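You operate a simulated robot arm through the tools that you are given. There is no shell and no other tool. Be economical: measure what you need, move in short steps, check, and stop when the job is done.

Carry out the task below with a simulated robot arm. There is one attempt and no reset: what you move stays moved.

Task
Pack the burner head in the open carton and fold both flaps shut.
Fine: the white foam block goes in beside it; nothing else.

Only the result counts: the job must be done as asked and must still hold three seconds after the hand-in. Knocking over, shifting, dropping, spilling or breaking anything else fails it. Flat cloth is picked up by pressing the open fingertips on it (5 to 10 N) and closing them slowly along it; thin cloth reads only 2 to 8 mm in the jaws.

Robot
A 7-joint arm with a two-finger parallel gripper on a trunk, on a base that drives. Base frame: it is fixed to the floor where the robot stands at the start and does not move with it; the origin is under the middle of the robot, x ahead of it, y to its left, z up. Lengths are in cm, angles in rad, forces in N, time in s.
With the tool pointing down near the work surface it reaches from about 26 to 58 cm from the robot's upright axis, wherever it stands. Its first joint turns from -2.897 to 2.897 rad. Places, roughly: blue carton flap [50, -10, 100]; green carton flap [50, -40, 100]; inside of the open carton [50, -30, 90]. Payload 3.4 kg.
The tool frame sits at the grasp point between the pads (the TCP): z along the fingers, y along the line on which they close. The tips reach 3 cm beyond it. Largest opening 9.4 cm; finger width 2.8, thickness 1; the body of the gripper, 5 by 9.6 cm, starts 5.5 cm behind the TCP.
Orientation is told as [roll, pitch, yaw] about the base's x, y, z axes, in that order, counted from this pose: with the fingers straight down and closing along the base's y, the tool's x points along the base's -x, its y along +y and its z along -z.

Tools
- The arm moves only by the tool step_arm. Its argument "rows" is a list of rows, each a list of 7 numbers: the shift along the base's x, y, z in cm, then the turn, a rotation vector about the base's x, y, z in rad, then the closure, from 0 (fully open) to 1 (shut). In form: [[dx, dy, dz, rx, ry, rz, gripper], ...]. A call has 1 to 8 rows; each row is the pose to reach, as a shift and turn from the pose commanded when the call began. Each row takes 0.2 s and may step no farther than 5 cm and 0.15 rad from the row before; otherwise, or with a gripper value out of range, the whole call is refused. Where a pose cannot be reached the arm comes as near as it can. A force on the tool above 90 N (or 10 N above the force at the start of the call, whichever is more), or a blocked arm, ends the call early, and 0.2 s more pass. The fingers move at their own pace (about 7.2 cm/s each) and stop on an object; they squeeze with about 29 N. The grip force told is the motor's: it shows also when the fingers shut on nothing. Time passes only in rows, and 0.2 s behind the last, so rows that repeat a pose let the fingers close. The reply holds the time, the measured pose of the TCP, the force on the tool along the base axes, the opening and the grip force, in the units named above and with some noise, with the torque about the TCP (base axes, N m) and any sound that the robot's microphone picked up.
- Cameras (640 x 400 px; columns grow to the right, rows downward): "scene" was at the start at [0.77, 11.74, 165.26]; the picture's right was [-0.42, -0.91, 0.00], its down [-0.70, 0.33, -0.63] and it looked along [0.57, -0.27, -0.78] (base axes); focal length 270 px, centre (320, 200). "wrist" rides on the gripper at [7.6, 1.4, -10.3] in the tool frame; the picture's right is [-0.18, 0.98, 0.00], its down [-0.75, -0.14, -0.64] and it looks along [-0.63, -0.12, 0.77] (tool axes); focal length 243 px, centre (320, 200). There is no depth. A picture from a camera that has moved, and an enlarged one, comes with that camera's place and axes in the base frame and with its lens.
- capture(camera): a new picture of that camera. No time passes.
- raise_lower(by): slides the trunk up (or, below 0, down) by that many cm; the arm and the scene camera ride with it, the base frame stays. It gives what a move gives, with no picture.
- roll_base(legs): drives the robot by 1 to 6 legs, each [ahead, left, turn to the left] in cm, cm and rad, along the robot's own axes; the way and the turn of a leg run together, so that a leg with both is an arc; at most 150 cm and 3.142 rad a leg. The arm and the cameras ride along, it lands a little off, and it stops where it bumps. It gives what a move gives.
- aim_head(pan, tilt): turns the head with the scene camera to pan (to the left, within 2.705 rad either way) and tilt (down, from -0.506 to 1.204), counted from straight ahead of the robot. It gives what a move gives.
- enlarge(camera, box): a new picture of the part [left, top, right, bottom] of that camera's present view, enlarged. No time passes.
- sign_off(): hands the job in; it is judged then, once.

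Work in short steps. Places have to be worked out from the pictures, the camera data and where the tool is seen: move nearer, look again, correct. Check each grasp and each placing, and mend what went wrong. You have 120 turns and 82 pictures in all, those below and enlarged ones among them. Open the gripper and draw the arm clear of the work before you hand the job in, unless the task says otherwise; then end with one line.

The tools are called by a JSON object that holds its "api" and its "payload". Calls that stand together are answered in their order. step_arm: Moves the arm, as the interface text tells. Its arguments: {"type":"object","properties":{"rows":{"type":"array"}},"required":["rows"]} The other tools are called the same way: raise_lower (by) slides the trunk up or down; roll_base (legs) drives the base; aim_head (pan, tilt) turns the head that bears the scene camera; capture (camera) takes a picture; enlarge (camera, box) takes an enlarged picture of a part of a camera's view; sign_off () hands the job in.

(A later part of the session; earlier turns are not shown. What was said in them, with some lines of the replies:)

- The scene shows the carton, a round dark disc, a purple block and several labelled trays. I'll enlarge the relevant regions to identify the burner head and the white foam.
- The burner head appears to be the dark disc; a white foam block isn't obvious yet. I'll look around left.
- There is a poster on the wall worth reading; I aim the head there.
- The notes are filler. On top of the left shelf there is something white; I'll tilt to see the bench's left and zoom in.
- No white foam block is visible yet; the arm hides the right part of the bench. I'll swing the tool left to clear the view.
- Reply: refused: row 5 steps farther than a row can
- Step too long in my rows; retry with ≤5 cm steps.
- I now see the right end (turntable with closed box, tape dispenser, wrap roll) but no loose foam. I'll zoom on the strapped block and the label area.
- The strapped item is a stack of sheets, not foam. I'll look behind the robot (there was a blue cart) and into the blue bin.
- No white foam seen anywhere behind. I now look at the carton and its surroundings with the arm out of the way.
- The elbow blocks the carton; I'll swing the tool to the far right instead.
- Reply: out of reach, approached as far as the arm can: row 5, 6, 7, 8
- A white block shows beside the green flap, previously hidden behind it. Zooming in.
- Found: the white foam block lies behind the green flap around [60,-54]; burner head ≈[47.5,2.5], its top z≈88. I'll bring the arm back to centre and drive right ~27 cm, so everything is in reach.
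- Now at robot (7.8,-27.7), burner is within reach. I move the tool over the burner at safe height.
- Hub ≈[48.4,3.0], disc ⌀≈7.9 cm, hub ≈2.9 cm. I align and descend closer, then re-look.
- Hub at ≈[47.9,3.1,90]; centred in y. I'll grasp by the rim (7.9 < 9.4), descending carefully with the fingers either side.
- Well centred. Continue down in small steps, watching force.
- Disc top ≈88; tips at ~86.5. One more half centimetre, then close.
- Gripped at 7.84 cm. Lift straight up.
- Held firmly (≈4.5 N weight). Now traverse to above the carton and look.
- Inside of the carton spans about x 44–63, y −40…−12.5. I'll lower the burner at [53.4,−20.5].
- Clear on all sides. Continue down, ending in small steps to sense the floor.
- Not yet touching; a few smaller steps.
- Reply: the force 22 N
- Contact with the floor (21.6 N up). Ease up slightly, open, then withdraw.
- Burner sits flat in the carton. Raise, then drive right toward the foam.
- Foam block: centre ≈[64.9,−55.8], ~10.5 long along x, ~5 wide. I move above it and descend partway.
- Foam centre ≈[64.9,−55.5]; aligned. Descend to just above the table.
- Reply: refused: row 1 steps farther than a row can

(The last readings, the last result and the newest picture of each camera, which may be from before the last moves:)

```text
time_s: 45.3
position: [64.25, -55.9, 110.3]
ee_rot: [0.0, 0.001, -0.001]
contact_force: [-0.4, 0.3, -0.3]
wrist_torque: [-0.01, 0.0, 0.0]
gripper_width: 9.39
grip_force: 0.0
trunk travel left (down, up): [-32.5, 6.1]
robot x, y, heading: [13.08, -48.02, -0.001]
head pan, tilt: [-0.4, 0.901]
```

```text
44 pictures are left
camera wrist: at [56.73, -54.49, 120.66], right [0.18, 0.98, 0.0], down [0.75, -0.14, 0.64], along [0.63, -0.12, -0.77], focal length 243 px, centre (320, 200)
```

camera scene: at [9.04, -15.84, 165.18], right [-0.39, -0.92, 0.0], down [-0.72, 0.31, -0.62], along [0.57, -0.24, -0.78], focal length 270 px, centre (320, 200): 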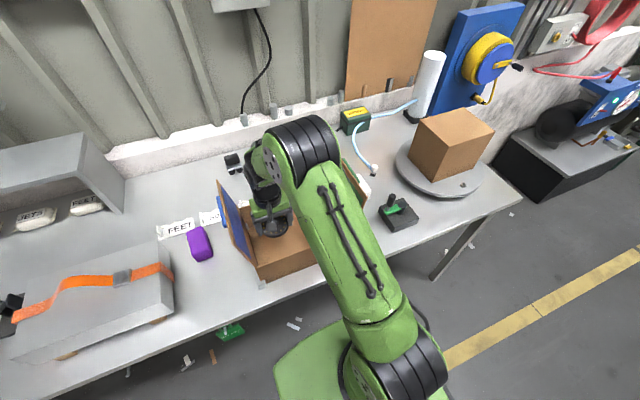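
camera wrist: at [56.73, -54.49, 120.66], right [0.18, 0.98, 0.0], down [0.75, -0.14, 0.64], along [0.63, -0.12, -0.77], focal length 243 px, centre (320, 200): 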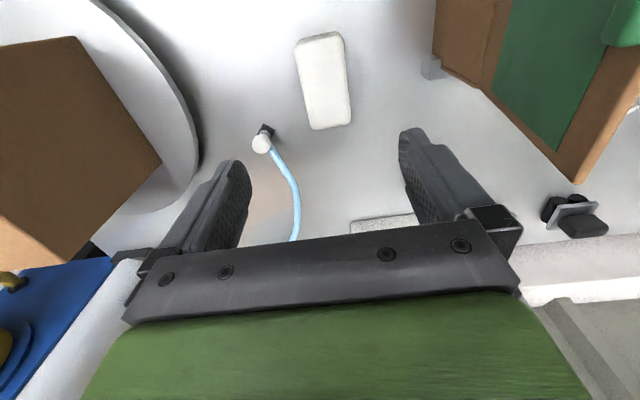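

Refused by a hair (step length); retry with 4.5 cm steps.

{"api": "step_arm", "payload": {"rows": [[0.4, 0.3, -4.5, 0, 0, 0, 0], [0.4, 0.3, -9, 0, 0, 0, 0], [0.4, 0.3, -13.5, 0, 0, 0, 0], [0.4, 0.3, -17.5, 0, 0, 0, 0], [0.4, 0.3, -19.5, 0, 0, 0, 0]]}}

{"api": "capture", "payload": {"camera": "wrist"}}

```text
time_s: 46.5
position: [64.66, -55.67, 91.18]
ee_rot: [-0.002, 0.002, -0.002]
contact_force: [-0.6, -0.5, 0.4]
wrist_torque: [0.04, 0.01, -0.04]
gripper_width: 9.39
grip_force: 0.1
trunk travel left (down, up): [-32.5, 6.1]
robot x, y, heading: [12.46, -48.16, 0.004]
head pan, tilt: [-0.4, 0.901]
```

```text
43 pictures are left
camera wrist: at [56.99, -54.22, 101.46], right [0.19, 0.98, 0.0], down [0.75, -0.14, 0.64], along [0.63, -0.12, -0.77], focal length 243 px, centre (320, 200)
```

wrist: 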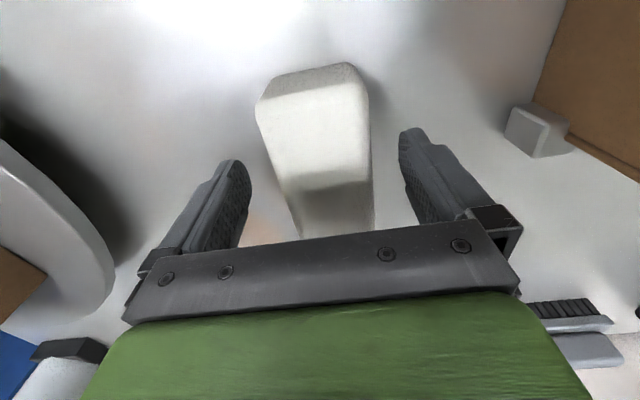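

Foam is between the fingers. Lower 1.3 cm and close.

{"api": "step_arm", "payload": {"rows": [[0, 0, -0.7, 0, 0, 0, 0], [0, 0, -1.3, 0, 0, 0, 0], [0, 0, -1.3, 0, 0, 0, 0.4], [0, 0, -1.3, 0, 0, 0, 0.6], [0, 0, -1.3, 0, 0, 0, 0.8], [0, 0, -1.3, 0, 0, 0, 1], [0, 0, -1.3, 0, 0, 0, 1]]}}

{"api": "capture", "payload": {"camera": "wrist"}}

```text
time_s: 48.1
position: [64.45, -55.52, 89.84]
ee_rot: [-0.001, 0.0, -0.002]
contact_force: [0.3, -0.3, 1.0]
wrist_torque: [0.03, 0.0, 0.0]
gripper_width: 5.83
grip_force: 28.7
trunk travel left (down, up): [-32.5, 6.1]
robot x, y, heading: [12.65, -48.21, 0.001]
head pan, tilt: [-0.4, 0.901]
```

```text
42 pictures are left
camera wrist: at [56.88, -54.15, 100.05], right [0.19, 0.98, 0.0], down [0.75, -0.14, 0.64], along [0.63, -0.12, -0.77], focal length 243 px, centre (320, 200)
```

wrist: 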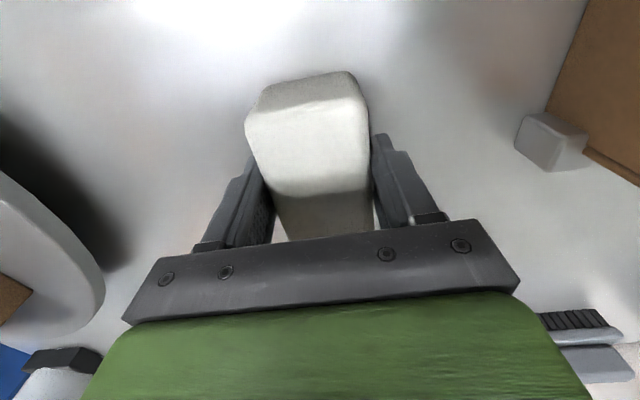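

Gripped (5.83 cm). Lift straight up.

{"api": "step_arm", "payload": {"rows": [[0, 0, 1, 0, 0, 0, 1], [0, 0, 5, 0, 0, 0, 1], [0, 0, 10, 0, 0, 0, 1], [0, 0, 15, 0, 0, 0, 1], [0, 0, 20, 0, 0, 0, 1], [0, 0, 25, 0, 0, 0, 1], [0, 0, 30, 0, 0, 0, 1], [0, 0, 35, 0, 0, 0, 1]]}}

{"api": "step_arm", "payload": {"rows": [[-2, 4, 2, 0, 0, 0, 1], [-4, 8, 3, 0, 0, 0, 1], [-6, 12, 3, 0, 0, 0, 1], [-8, 16, 3, 0, 0, 0, 1], [-10, 20, 3, 0, 0, 0, 1], [-10.5, 23.5, 3, 0, 0, 0, 1]]}}

{"api": "capture", "payload": {"camera": "wrist"}}

```text
time_s: 49.9
position: [64.6, -55.41, 124.95]
ee_rot: [-0.001, -0.002, -0.002]
contact_force: [0.3, 0.2, 0.4]
wrist_torque: [-0.03, 0.01, 0.0]
gripper_width: 5.81
grip_force: 28.5
trunk travel left (down, up): [-32.5, 6.1]
robot x, y, heading: [12.56, -48.24, 0.001]
head pan, tilt: [-0.4, 0.901]
```

```text
time_s: 51.3
position: [53.96, -32.1, 127.26]
ee_rot: [0.0, -0.001, -0.002]
contact_force: [0.0, 0.9, 0.2]
wrist_torque: [0.02, 0.01, -0.02]
gripper_width: 5.82
grip_force: 29.1
trunk travel left (down, up): [-32.5, 6.1]
robot x, y, heading: [12.98, -48.13, 0.001]
head pan, tilt: [-0.4, 0.901]
```

```text
41 pictures are left
camera wrist: at [46.4, -30.7, 137.58], right [0.19, 0.98, 0.0], down [0.75, -0.14, 0.64], along [0.63, -0.12, -0.77], focal length 243 px, centre (320, 200)
```

wrist: 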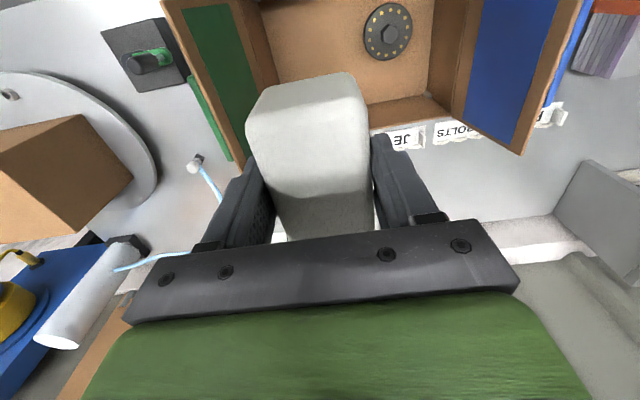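

Foam held, foam target column is free beside the burner (at [53,−20.7]). Descend into the carton.

{"api": "step_arm", "payload": {"rows": [[0, 0, -5, 0, 0, 0, 1], [0, 0, -10, 0, 0, 0, 1], [0, 0, -15, 0, 0, 0, 1], [0, 0, -20, 0, 0, 0, 1], [0, 0, -25, 0, 0, 0, 1], [0, 0, -30, 0, 0, 0, 1], [0, 0, -34, 0, 0, 0, 1], [0, 0, -35.5, 0, 0, 0, 1]]}}

{"api": "step_arm", "payload": {"rows": [[0, 0, -0.5, 0, 0, 0, 1], [0, 0, -1, 0, 0, 0, 1], [0, 0, -1.4, 0, 0, 0, 1]]}}

{"api": "capture", "payload": {"camera": "wrist"}}

```text
time_s: 53.1
position: [53.81, -32.2, 92.23]
ee_rot: [0.0, 0.0, 0.0]
contact_force: [-0.3, 0.2, -0.9]
wrist_torque: [-0.03, -0.02, 0.01]
gripper_width: 5.81
grip_force: 29.6
trunk travel left (down, up): [-32.5, 6.1]
robot x, y, heading: [12.65, -48.12, -0.005]
head pan, tilt: [-0.4, 0.901]
```

```text
time_s: 53.9
position: [53.89, -32.09, 90.78]
ee_rot: [0.0, 0.0, -0.001]
contact_force: [0.0, 0.7, -0.3]
wrist_torque: [0.02, 0.04, 0.02]
gripper_width: 5.84
grip_force: 29.6
trunk travel left (down, up): [-32.5, 6.1]
robot x, y, heading: [12.95, -48.31, -0.002]
head pan, tilt: [-0.4, 0.901]
```

```text
40 pictures are left
camera wrist: at [46.27, -30.72, 101.09], right [0.19, 0.98, 0.0], down [0.75, -0.14, 0.64], along [0.63, -0.12, -0.77], focal length 243 px, centre (320, 200)
```

wrist: 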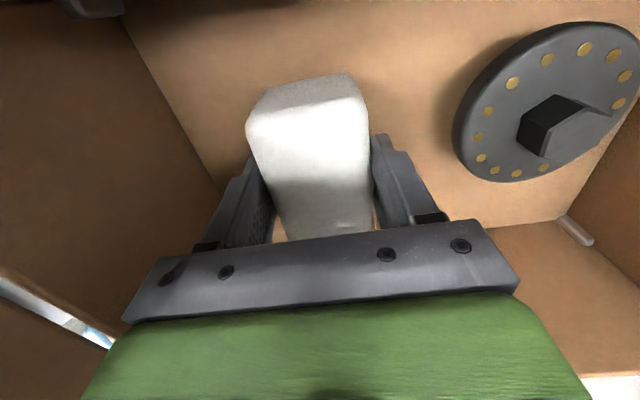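

Just above the floor; lower to contact, then release.

{"api": "step_arm", "payload": {"rows": [[0, 0, -0.3, 0, 0, 0, 1], [0, 0, -0.6, 0, 0, 0, 1], [0, 0, -0.8, 0, 0, 0, 1]]}}

```text
time_s: 54.7
position: [53.86, -32.21, 90.35]
ee_rot: [0.004, -0.007, -0.001]
contact_force: [0.8, 0.8, 34.4]
wrist_torque: [-0.07, 0.52, -0.02]
gripper_width: 5.85
grip_force: 29.3
trunk travel left (down, up): [-32.5, 6.1]
robot x, y, heading: [12.81, -48.1, -0.001]
head pan, tilt: [-0.4, 0.901]
```

Contact. Ease up, open slowly, rise.

{"api": "step_arm", "payload": {"rows": [[0, 0, 0.4, 0, 0, 0, 1], [0, 0, 0.4, 0, 0, 0, 0.5], [0, 0, 0.4, 0, 0, 0, 0], [0, 0, 0.4, 0, 0, 0, 0], [0, 0, 2.5, 0, 0, 0, 0], [0, 0, 7, 0, 0, 0, 0], [0, 0, 12, 0, 0, 0, 0]]}}

{"api": "step_arm", "payload": {"rows": [[0, 0, 5, 0, 0, 0, 0], [0, 0, 10, 0, 0, 0, 0], [0, 0, 15, 0, 0, 0, 0], [0, 0, 20, 0, 0, 0, 0], [0, 0, 25, 0, 0, 0, 0]]}}

{"api": "capture", "payload": {"camera": "wrist"}}

{"api": "capture", "payload": {"camera": "scene"}}

```text
time_s: 56.3
position: [53.85, -32.31, 102.37]
ee_rot: [0.001, 0.001, -0.001]
contact_force: [-0.3, -0.4, 0.0]
wrist_torque: [0.0, 0.01, 0.01]
gripper_width: 9.4
grip_force: 0.0
trunk travel left (down, up): [-32.5, 6.1]
robot x, y, heading: [12.39, -48.28, -0.003]
head pan, tilt: [-0.4, 0.901]
```

```text
time_s: 57.5
position: [53.81, -32.03, 127.08]
ee_rot: [0.002, 0.0, -0.003]
contact_force: [0.1, -0.3, 1.4]
wrist_torque: [0.0, 0.0, 0.01]
gripper_width: 9.42
grip_force: 0.0
trunk travel left (down, up): [-32.5, 6.1]
robot x, y, heading: [13.23, -47.95, -0.002]
head pan, tilt: [-0.4, 0.901]
```

```text
39 pictures are left
camera wrist: at [46.2, -30.62, 137.24], right [0.19, 0.98, 0.0], down [0.75, -0.14, 0.64], along [0.63, -0.12, -0.77], focal length 243 px, centre (320, 200)
```

wrist: 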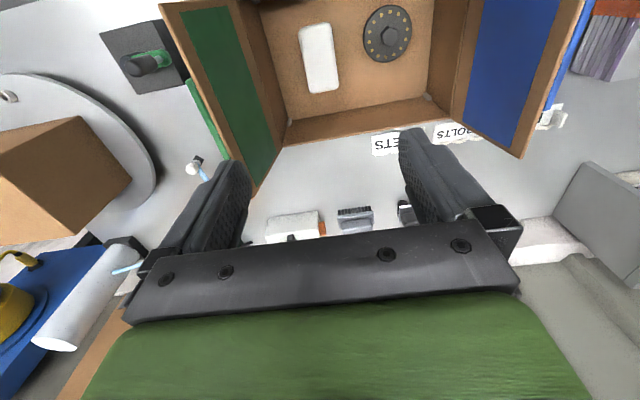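

```text
38 pictures are left
camera scene: at [13.61, -36.11, 165.19], right [-0.39, -0.92, 0.0], down [-0.72, 0.31, -0.62], along [0.57, -0.24, -0.78], focal length 270 px, centre (320, 200)
```

scene: 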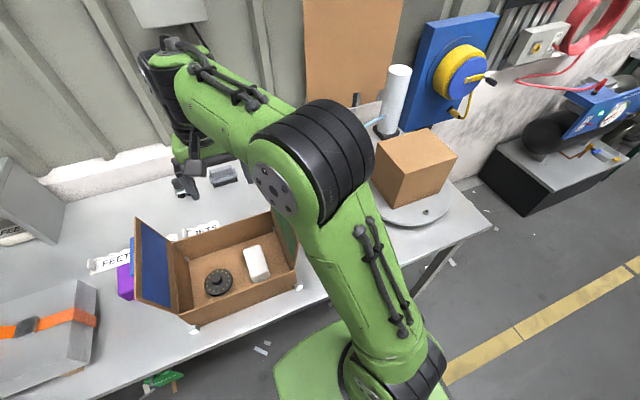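

Both items are in. Now inspect the flaps: there's a tab on the outside of each; zoom in.

{"api": "enlarge", "payload": {"camera": "wrist", "box": [140, 0, 300, 200]}}

{"api": "enlarge", "payload": {"camera": "wrist", "box": [440, 0, 620, 170]}}

```text
2.00 times, centred on (220, 100) of wrist
camera zoom: at [46.2, -30.62, 137.24], right [0.19, 0.98, 0.0], down [0.75, -0.14, 0.64], along [0.63, -0.12, -0.77], focal length 485 px, centre (520, 400)
```

zoom: 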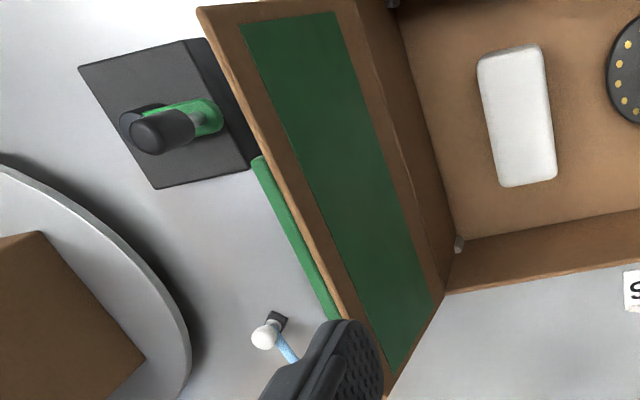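

```text
2.35 times, centred on (530, 85) of wrist
camera zoom: at [46.2, -30.62, 137.24], right [0.19, 0.98, 0.0], down [0.75, -0.14, 0.64], along [0.63, -0.12, -0.77], focal length 571 px, centre (-174, 471)
```

zoom: 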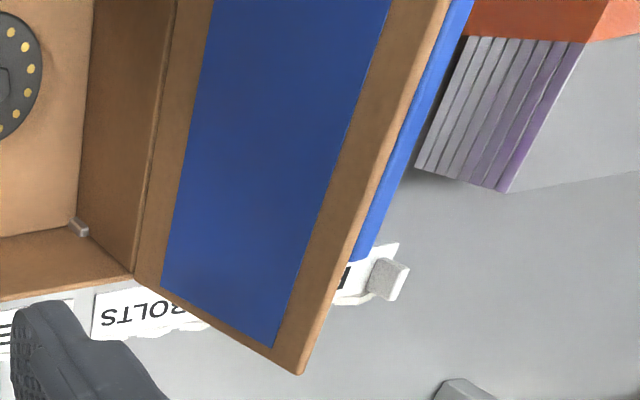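

Tabs are bars on the outer faces. I'll push the green flap from outside with closed fingers: first go over and down outside it.

{"api": "step_arm", "payload": {"rows": [[0.2, -5, 0, 0, 0, 0, 1], [0.4, -9.9, 0, 0, 0, 0, 1], [0.6, -14.8, 0, 0, 0, 0, 1], [0.8, -19.7, 0, 0, 0, 0, 1], [1, -22.5, -3, 0, 0, 0, 1], [1, -22.5, -8, 0, 0, 0, 1], [1, -22.5, -13, 0, 0, 0, 1], [1, -22.5, -18, 0, 0, 0, 1]]}}

{"api": "capture", "payload": {"camera": "wrist"}}

{"api": "capture", "payload": {"camera": "scene"}}

```text
time_s: 59.3
position: [55.15, -55.05, 109.15]
ee_rot: [0.0, 0.001, -0.003]
contact_force: [-0.3, -0.1, -0.1]
wrist_torque: [-0.03, 0.02, 0.0]
gripper_width: 0.0
grip_force: 28.9
trunk travel left (down, up): [-32.5, 6.1]
robot x, y, heading: [12.74, -48.44, -0.003]
head pan, tilt: [-0.4, 0.901]
```

```text
35 pictures are left
camera wrist: at [47.54, -53.58, 119.37], right [0.19, 0.98, 0.0], down [0.75, -0.14, 0.64], along [0.63, -0.12, -0.77], focal length 243 px, centre (320, 200)
```

wrist: 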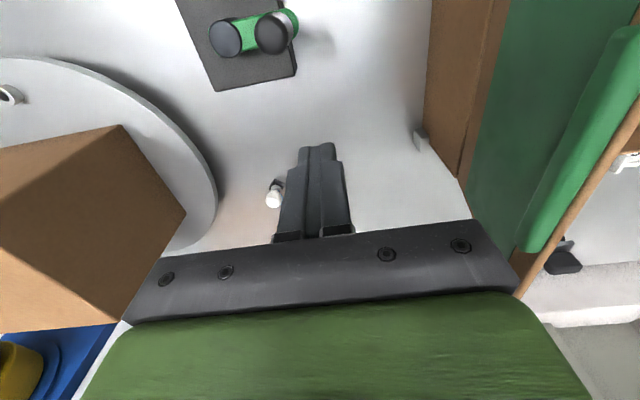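

```text
34 pictures are left
camera scene: at [13.81, -36.17, 165.19], right [-0.39, -0.92, 0.0], down [-0.72, 0.31, -0.62], along [0.57, -0.24, -0.78], focal length 270 px, centre (320, 200)
```

scene: 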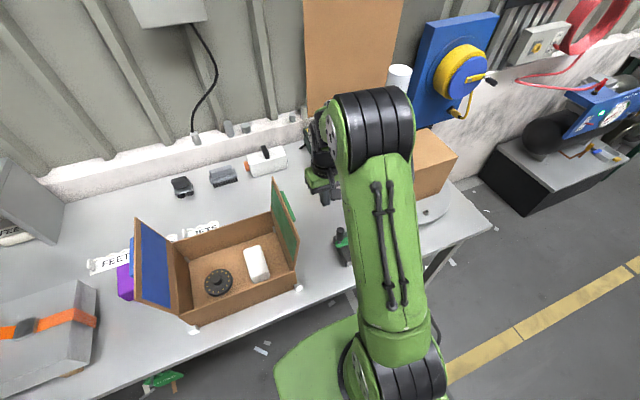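

In position outside the flap. Push +y gently.

{"api": "step_arm", "payload": {"rows": [[0, 3, 0, 0, 0, 0, 1], [0, 5.5, 0, 0, 0, 0, 1], [0, 8, 0, 0, 0, 0, 1], [0, 10, 0, 0, 0, 0, 1], [0, 12, 0, 0, 0, 0, 1]]}}

{"api": "capture", "payload": {"camera": "wrist"}}

```text
time_s: 60.5
position: [55.02, -42.44, 109.24]
ee_rot: [0.0, 0.001, -0.002]
contact_force: [-0.4, 0.7, 0.2]
wrist_torque: [0.0, 0.03, -0.01]
gripper_width: 0.01
grip_force: 29.0
trunk travel left (down, up): [-32.5, 6.1]
robot x, y, heading: [12.67, -48.3, -0.007]
head pan, tilt: [-0.4, 0.901]
```

```text
33 pictures are left
camera wrist: at [47.34, -41.06, 119.55], right [0.19, 0.98, 0.0], down [0.75, -0.14, 0.64], along [0.63, -0.12, -0.77], focal length 243 px, centre (320, 200)
```

wrist: 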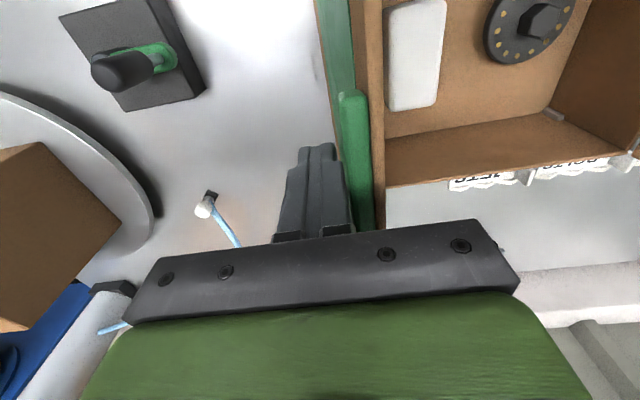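

Right at the flap. Continue pushing along an arc about the hinge.

{"api": "step_arm", "payload": {"rows": [[0, 1.5, 0, 0, 0, 0, 1], [0, 2.9, -0.2, 0, 0, 0, 1], [0, 4.2, -0.7, 0, 0, 0, 1], [0, 5.3, -1.3, 0, 0, 0, 1], [0, 6.3, -2, 0, 0, 0, 1]]}}

{"api": "capture", "payload": {"camera": "wrist"}}

```text
time_s: 61.7
position: [55.06, -36.31, 107.21]
ee_rot: [-0.001, 0.0, -0.001]
contact_force: [0.3, -0.4, -0.6]
wrist_torque: [-0.02, 0.03, -0.01]
gripper_width: 0.02
grip_force: 29.1
trunk travel left (down, up): [-32.5, 6.1]
robot x, y, heading: [12.52, -48.28, 0.0]
head pan, tilt: [-0.4, 0.901]
```

```text
32 pictures are left
camera wrist: at [47.45, -34.9, 117.36], right [0.19, 0.98, 0.0], down [0.75, -0.14, 0.64], along [0.63, -0.12, -0.77], focal length 243 px, centre (320, 200)
```

wrist: 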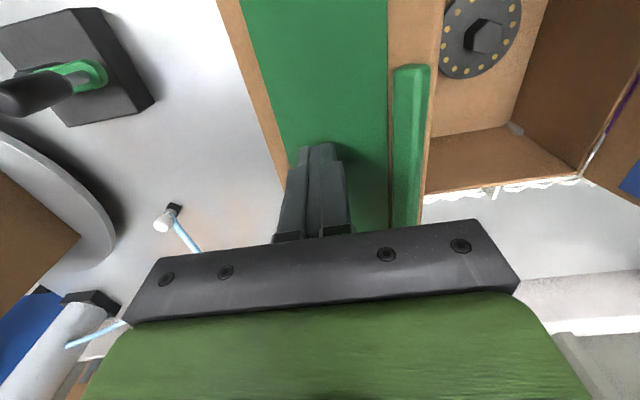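

Flap is folding. Continue the arc down toward shut.

{"api": "step_arm", "payload": {"rows": [[0, 1.2, -1.2, 0, 0, 0, 1], [0, 2.1, -2.6, 0, 0, 0, 1], [0, 2.9, -4, 0, 0, 0, 1], [0, 3.3, -5.3, 0, 0, 0, 1], [0, 3.4, -6.3, 0, 0, 0, 1]]}}

{"api": "capture", "payload": {"camera": "wrist"}}

```text
time_s: 62.9
position: [54.91, -32.86, 100.86]
ee_rot: [0.0, 0.002, -0.002]
contact_force: [0.4, -0.3, 0.4]
wrist_torque: [-0.01, -0.02, -0.01]
gripper_width: 0.02
grip_force: 29.0
trunk travel left (down, up): [-32.5, 6.1]
robot x, y, heading: [13.2, -48.28, -0.003]
head pan, tilt: [-0.4, 0.901]
```

```text
31 pictures are left
camera wrist: at [47.44, -31.5, 111.07], right [0.19, 0.98, 0.0], down [0.75, -0.14, 0.64], along [0.63, -0.12, -0.77], focal length 243 px, centre (320, 200)
```

wrist: 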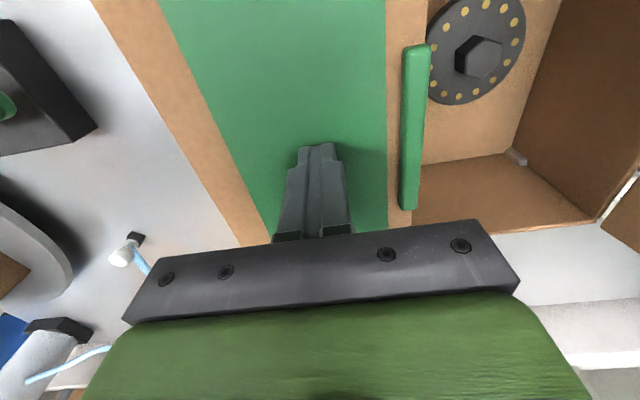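

Almost flat; press down gently until resistance.

{"api": "step_arm", "payload": {"rows": [[0, 0, -0.5, 0, 0, 0, 1], [0, 0, -1, 0, 0, 0, 1], [0, 0, -1.4, 0, 0, 0, 1]]}}

{"api": "capture", "payload": {"camera": "wrist"}}

```text
time_s: 63.7
position: [54.92, -32.83, 100.64]
ee_rot: [0.009, -0.019, -0.002]
contact_force: [-17.4, -7.7, 44.8]
wrist_torque: [-0.27, 1.11, 0.14]
gripper_width: 0.01
grip_force: 29.2
trunk travel left (down, up): [-32.5, 6.1]
robot x, y, heading: [12.53, -47.7, -0.001]
head pan, tilt: [-0.4, 0.901]
stopped in row 3: the force on the tool passed its limit at 95 N (the readings are from after the stop); the commanded pose is now the measured one
```

```text
30 pictures are left
camera wrist: at [47.13, -31.61, 110.74], right [0.19, 0.98, 0.01], down [0.74, -0.15, 0.66], along [0.65, -0.11, -0.75], focal length 243 px, centre (320, 200)
```

wrist: 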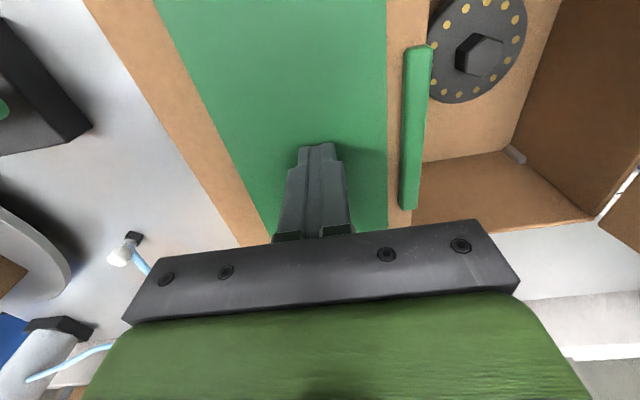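

Rigid stop at tip z≈97.6: flap is shut. Lift off and check that it stays.

{"api": "step_arm", "payload": {"rows": [[0, 0, 1, -0.009, 0.019, 0, 1], [0, 0, 5, -0.009, 0.019, 0, 1], [0, 0, 10, -0.009, 0.019, 0, 1], [0, 0, 15, -0.009, 0.019, 0, 1], [0, 0, 20, -0.009, 0.019, 0, 1], [0, 0, 25, -0.009, 0.019, 0, 1]]}}

{"api": "capture", "payload": {"camera": "wrist"}}

```text
time_s: 65.1
position: [55.51, -32.7, 125.17]
ee_rot: [-0.001, 0.002, -0.001]
contact_force: [-0.5, -0.3, -0.3]
wrist_torque: [0.0, -0.02, 0.01]
gripper_width: 0.0
grip_force: 28.6
trunk travel left (down, up): [-32.5, 6.1]
robot x, y, heading: [12.83, -48.26, -0.008]
head pan, tilt: [-0.4, 0.901]
```

```text
29 pictures are left
camera wrist: at [47.99, -31.19, 135.46], right [0.18, 0.98, 0.0], down [0.75, -0.14, 0.64], along [0.63, -0.12, -0.77], focal length 243 px, centre (320, 200)
```

wrist: 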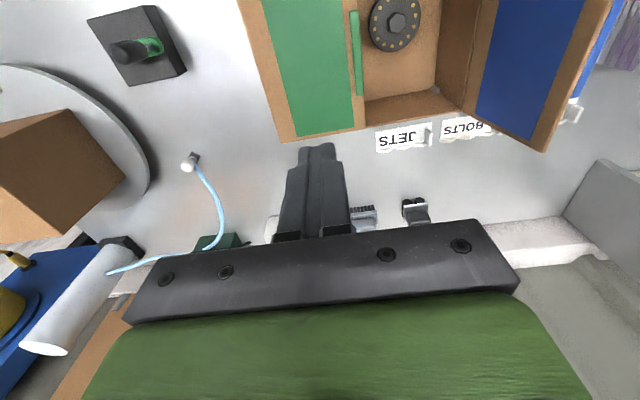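

Green flap holds. Drive left ~22 cm for the blue flap.

{"api": "roll_base", "payload": {"legs": [[0, 22, 0]]}}

{"api": "step_arm", "payload": {"rows": [[-0.5, 4, 0, 0, 0, 0, 1], [-0.5, 8, 0, 0, 0, 0, 1], [-0.5, 11.5, 0, 0, 0, 0, 1]]}}

{"api": "capture", "payload": {"camera": "wrist"}}

{"api": "capture", "payload": {"camera": "scene"}}

```text
time_s: 66.8
position: [55.71, -10.92, 125.12]
ee_rot: [-0.002, 0.003, -0.008]
contact_force: [-1.3, 0.1, -0.6]
wrist_torque: [-0.04, 0.04, 0.0]
gripper_width: 0.01
grip_force: 28.6
trunk travel left (down, up): [-32.5, 6.1]
robot x, y, heading: [12.82, -26.27, -0.008]
head pan, tilt: [-0.4, 0.901]
```

```text
time_s: 67.6
position: [55.44, 0.56, 125.15]
ee_rot: [-0.003, 0.0, -0.006]
contact_force: [0.7, 1.1, -0.2]
wrist_torque: [0.02, -0.01, 0.0]
gripper_width: 0.0
grip_force: 28.4
trunk travel left (down, up): [-32.5, 6.1]
robot x, y, heading: [12.8, -26.35, -0.004]
head pan, tilt: [-0.4, 0.901]
```

```text
28 pictures are left
camera wrist: at [47.88, 1.93, 135.4], right [0.19, 0.98, 0.0], down [0.75, -0.14, 0.64], along [0.63, -0.13, -0.77], focal length 243 px, centre (320, 200)
```

wrist: 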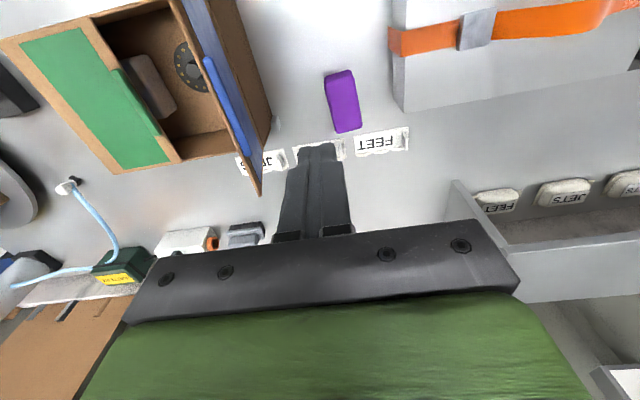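

```text
27 pictures are left
camera scene: at [13.86, -14.12, 165.17], right [-0.4, -0.92, 0.0], down [-0.72, 0.31, -0.62], along [0.57, -0.25, -0.78], focal length 270 px, centre (320, 200)
```

scene: 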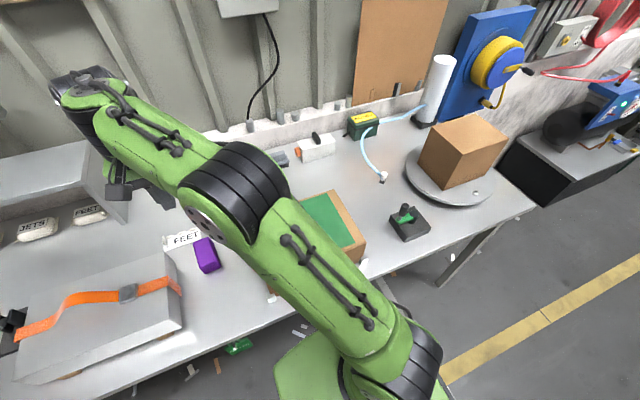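

Blue flap top edge ≈ y −8.5, z 112. Descend outside it (y≈+0.5, tip z 106) and begin pushing −y.

{"api": "step_arm", "payload": {"rows": [[0, 0, -5, 0, 0, 0, 1], [0, 0, -10, 0, 0, 0, 1], [0, 0, -16, 0, 0, 0, 1], [0, -3, -16, 0, 0, 0, 1], [0, -6, -16, 0, 0, 0, 1], [0, -8.5, -16, 0, 0, 0, 1]]}}

```text
refused: row 3 steps farther than a row can; nothing moved
```

Fix the step length.

{"api": "step_arm", "payload": {"rows": [[0, 0, -5, 0, 0, 0, 1], [0, 0, -10, 0, 0, 0, 1], [0, 0, -14, 0, 0, 0, 1], [0, 0, -16, 0, 0, 0, 1], [0, -3, -16, 0, 0, 0, 1], [0, -6, -16, 0, 0, 0, 1], [0, -8.5, -16, 0, 0, 0, 1]]}}

{"api": "capture", "payload": {"camera": "wrist"}}

```text
time_s: 69.2
position: [55.44, -8.11, 109.11]
ee_rot: [-0.001, 0.001, -0.008]
contact_force: [0.0, 0.1, 0.0]
wrist_torque: [0.0, -0.03, 0.01]
gripper_width: 0.02
grip_force: 29.2
trunk travel left (down, up): [-32.5, 6.1]
robot x, y, heading: [12.64, -26.12, -0.005]
head pan, tilt: [-0.4, 0.901]
```

```text
26 pictures are left
camera wrist: at [47.83, -6.62, 119.35], right [0.19, 0.98, 0.0], down [0.75, -0.15, 0.64], along [0.63, -0.12, -0.77], focal length 243 px, centre (320, 200)
```

wrist: 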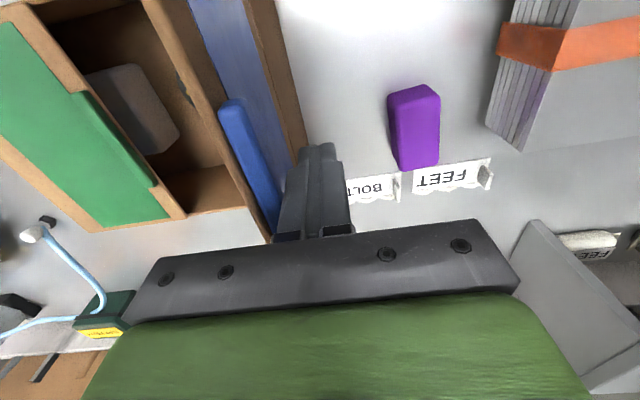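

The flap is at about vertical and moving. Continue the arc.

{"api": "step_arm", "payload": {"rows": [[0, -1.6, 0, 0, 0, 0, 1], [0, -3.2, 0, 0, 0, 0, 1], [0, -4.7, -0.2, 0, 0, 0, 1], [0, -6.1, -0.7, 0, 0, 0, 1], [0, -7.4, -1.2, 0, 0, 0, 1], [0, -8.4, -1.9, 0, 0, 0, 1], [0, -9.3, -2.7, 0, 0, 0, 1]]}}

{"api": "capture", "payload": {"camera": "wrist"}}

```text
time_s: 70.8
position: [55.4, -17.18, 106.52]
ee_rot: [-0.002, 0.001, -0.006]
contact_force: [0.9, -0.3, 0.4]
wrist_torque: [0.0, -0.04, 0.0]
gripper_width: 0.06
grip_force: 29.1
trunk travel left (down, up): [-32.5, 6.1]
robot x, y, heading: [13.06, -26.21, -0.006]
head pan, tilt: [-0.4, 0.901]
```

```text
25 pictures are left
camera wrist: at [47.86, -15.75, 116.7], right [0.19, 0.98, 0.0], down [0.75, -0.15, 0.64], along [0.63, -0.12, -0.77], focal length 243 px, centre (320, 200)
```

wrist: 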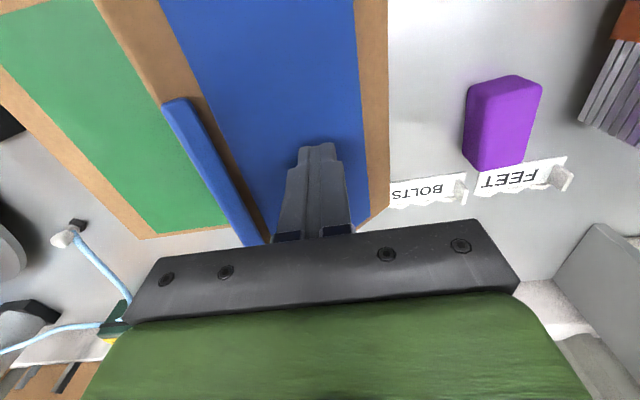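

Continue down to shut, watching force.

{"api": "step_arm", "payload": {"rows": [[0, -0.9, -1, 0, 0, 0, 1], [0, -1.6, -2.1, 0, 0, 0, 1], [0, -2.2, -3.3, 0, 0, 0, 1], [0, -2.6, -4.4, 0, 0, 0, 1], [0, -2.8, -5.3, 0, 0, 0, 1]]}}

{"api": "capture", "payload": {"camera": "wrist"}}

```text
time_s: 72.0
position: [55.28, -20.15, 100.97]
ee_rot: [-0.001, 0.002, -0.007]
contact_force: [0.1, 0.4, 0.5]
wrist_torque: [0.02, 0.01, 0.02]
gripper_width: 0.01
grip_force: 28.7
trunk travel left (down, up): [-32.5, 6.1]
robot x, y, heading: [12.47, -26.18, -0.005]
head pan, tilt: [-0.4, 0.901]
```

```text
24 pictures are left
camera wrist: at [47.7, -18.66, 111.24], right [0.19, 0.98, 0.0], down [0.75, -0.15, 0.64], along [0.63, -0.12, -0.77], focal length 243 px, centre (320, 200)
```

wrist: 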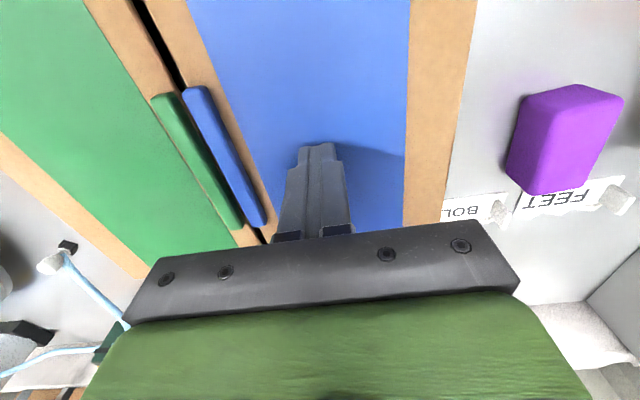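

Flaps meet with a small gap. Press the last few millimetres in fine steps.

{"api": "step_arm", "payload": {"rows": [[0, 0, -0.2, 0, 0, 0, 1], [0, 0, -0.4, 0, 0, 0, 1], [0, 0, -0.5, 0, 0, 0, 1]]}}

```text
time_s: 72.8
position: [55.27, -20.06, 100.65]
ee_rot: [-0.002, 0.0, -0.006]
contact_force: [0.5, -1.5, 5.3]
wrist_torque: [0.0, 0.08, 0.03]
gripper_width: 0.02
grip_force: 28.9
trunk travel left (down, up): [-32.5, 6.1]
robot x, y, heading: [13.0, -26.12, -0.012]
head pan, tilt: [-0.4, 0.901]
```

{"api": "step_arm", "payload": {"rows": [[0, 0, -0.2, 0, 0, 0, 1], [0, 0, -0.35, 0, 0, 0, 1]]}}

```text
time_s: 73.4
position: [55.25, -20.07, 100.53]
ee_rot: [-0.001, -0.008, -0.007]
contact_force: [0.7, -4.1, 41.3]
wrist_torque: [-0.08, 0.55, 0.32]
gripper_width: 0.0
grip_force: 28.8
trunk travel left (down, up): [-32.5, 6.1]
robot x, y, heading: [12.8, -26.44, -0.005]
head pan, tilt: [-0.4, 0.901]
```

Firm stop at 41 N: blue flap is shut. Rise and move clear, then check.

{"api": "step_arm", "payload": {"rows": [[0, 0, 1, 0, 0, 0, 1], [0, 0, 5, 0, 0, 0, 1], [0, 0, 10, 0, 0, 0, 1], [0, 0, 15, 0, 0, 0, 0.5], [0, 0, 20, 0, 0, 0, 0], [0, 0, 25, 0, 0, 0, 0], [-4, 0, 28, 0, 0, 0, 0], [-8, 0, 30, 0, 0, 0, 0]]}}

{"api": "roll_base", "payload": {"legs": [[-12, 0, 0]]}}

{"api": "capture", "payload": {"camera": "wrist"}}

{"api": "capture", "payload": {"camera": "scene"}}

```text
time_s: 75.2
position: [47.19, -20.28, 130.23]
ee_rot: [-0.001, 0.0, -0.006]
contact_force: [0.0, -0.3, -0.9]
wrist_torque: [0.02, -0.03, -0.02]
gripper_width: 9.42
grip_force: 0.0
trunk travel left (down, up): [-32.5, 6.1]
robot x, y, heading: [12.87, -26.47, -0.013]
head pan, tilt: [-0.4, 0.901]
```

```text
time_s: 76.4
position: [35.32, -20.14, 130.19]
ee_rot: [-0.003, 0.001, -0.007]
contact_force: [-0.2, 0.7, 0.8]
wrist_torque: [0.03, -0.01, -0.03]
gripper_width: 9.4
grip_force: 0.1
trunk travel left (down, up): [-32.5, 6.1]
robot x, y, heading: [1.5, -26.55, -0.006]
head pan, tilt: [-0.4, 0.901]
```

```text
23 pictures are left
camera wrist: at [27.75, -18.59, 140.39], right [0.19, 0.98, 0.0], down [0.75, -0.15, 0.64], along [0.63, -0.12, -0.77], focal length 243 px, centre (320, 200)
```

wrist: 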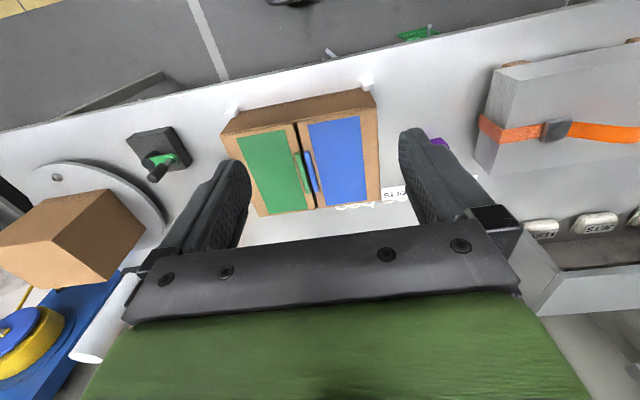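

```text
22 pictures are left
camera scene: at [1.72, -14.18, 165.19], right [-0.4, -0.92, 0.0], down [-0.72, 0.31, -0.62], along [0.57, -0.25, -0.78], focal length 270 px, centre (320, 200)
```

scene: 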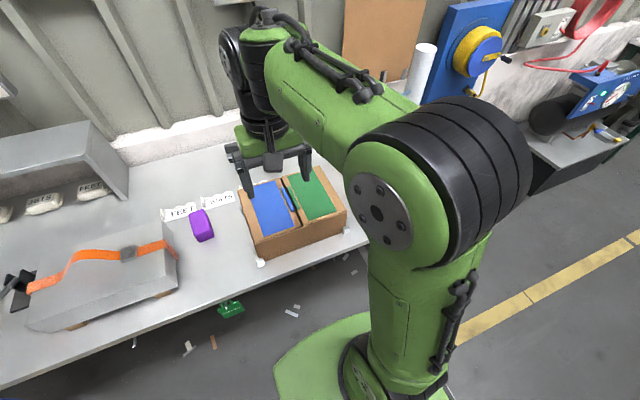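

Both flaps appear shut; a close-up to confirm they are flat.

{"api": "enlarge", "payload": {"camera": "scene", "box": [220, 150, 370, 280]}}

{"api": "enlarge", "payload": {"camera": "wrist", "box": [200, 70, 420, 220]}}

```text
3.08 times, centred on (295, 215) of scene
camera zoom: at [1.72, -14.18, 165.19], right [-0.4, -0.92, 0.0], down [-0.72, 0.31, -0.62], along [0.57, -0.25, -0.78], focal length 831 px, centre (397, 154)
```

zoom: 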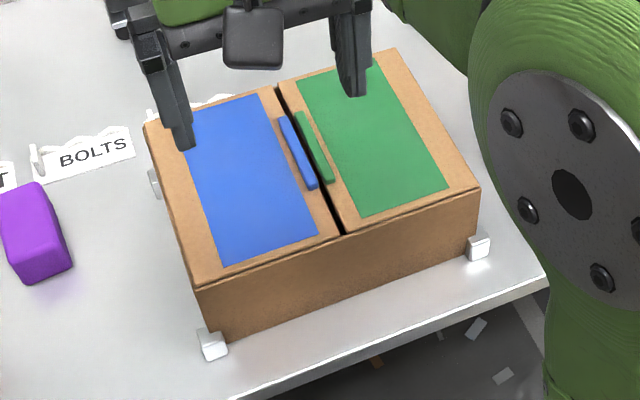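

```text
2.67 times, centred on (310, 145) of wrist
camera zoom: at [27.75, -18.59, 140.39], right [0.19, 0.98, 0.0], down [0.75, -0.15, 0.64], along [0.63, -0.12, -0.77], focal length 647 px, centre (347, 347)
```

zoom: 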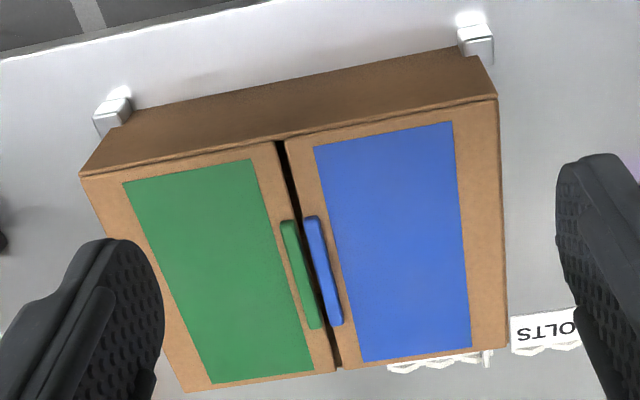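

Both flaps are flat shut, the carton sits in its brackets, and the gripper is open and clear. Handing in.

{"api": "sign_off", "payload": {}}

```text
The job is handed in.
```

The burner head and the white foam block are packed side by side in the carton, nothing else is in it, and both flaps are folded shut.
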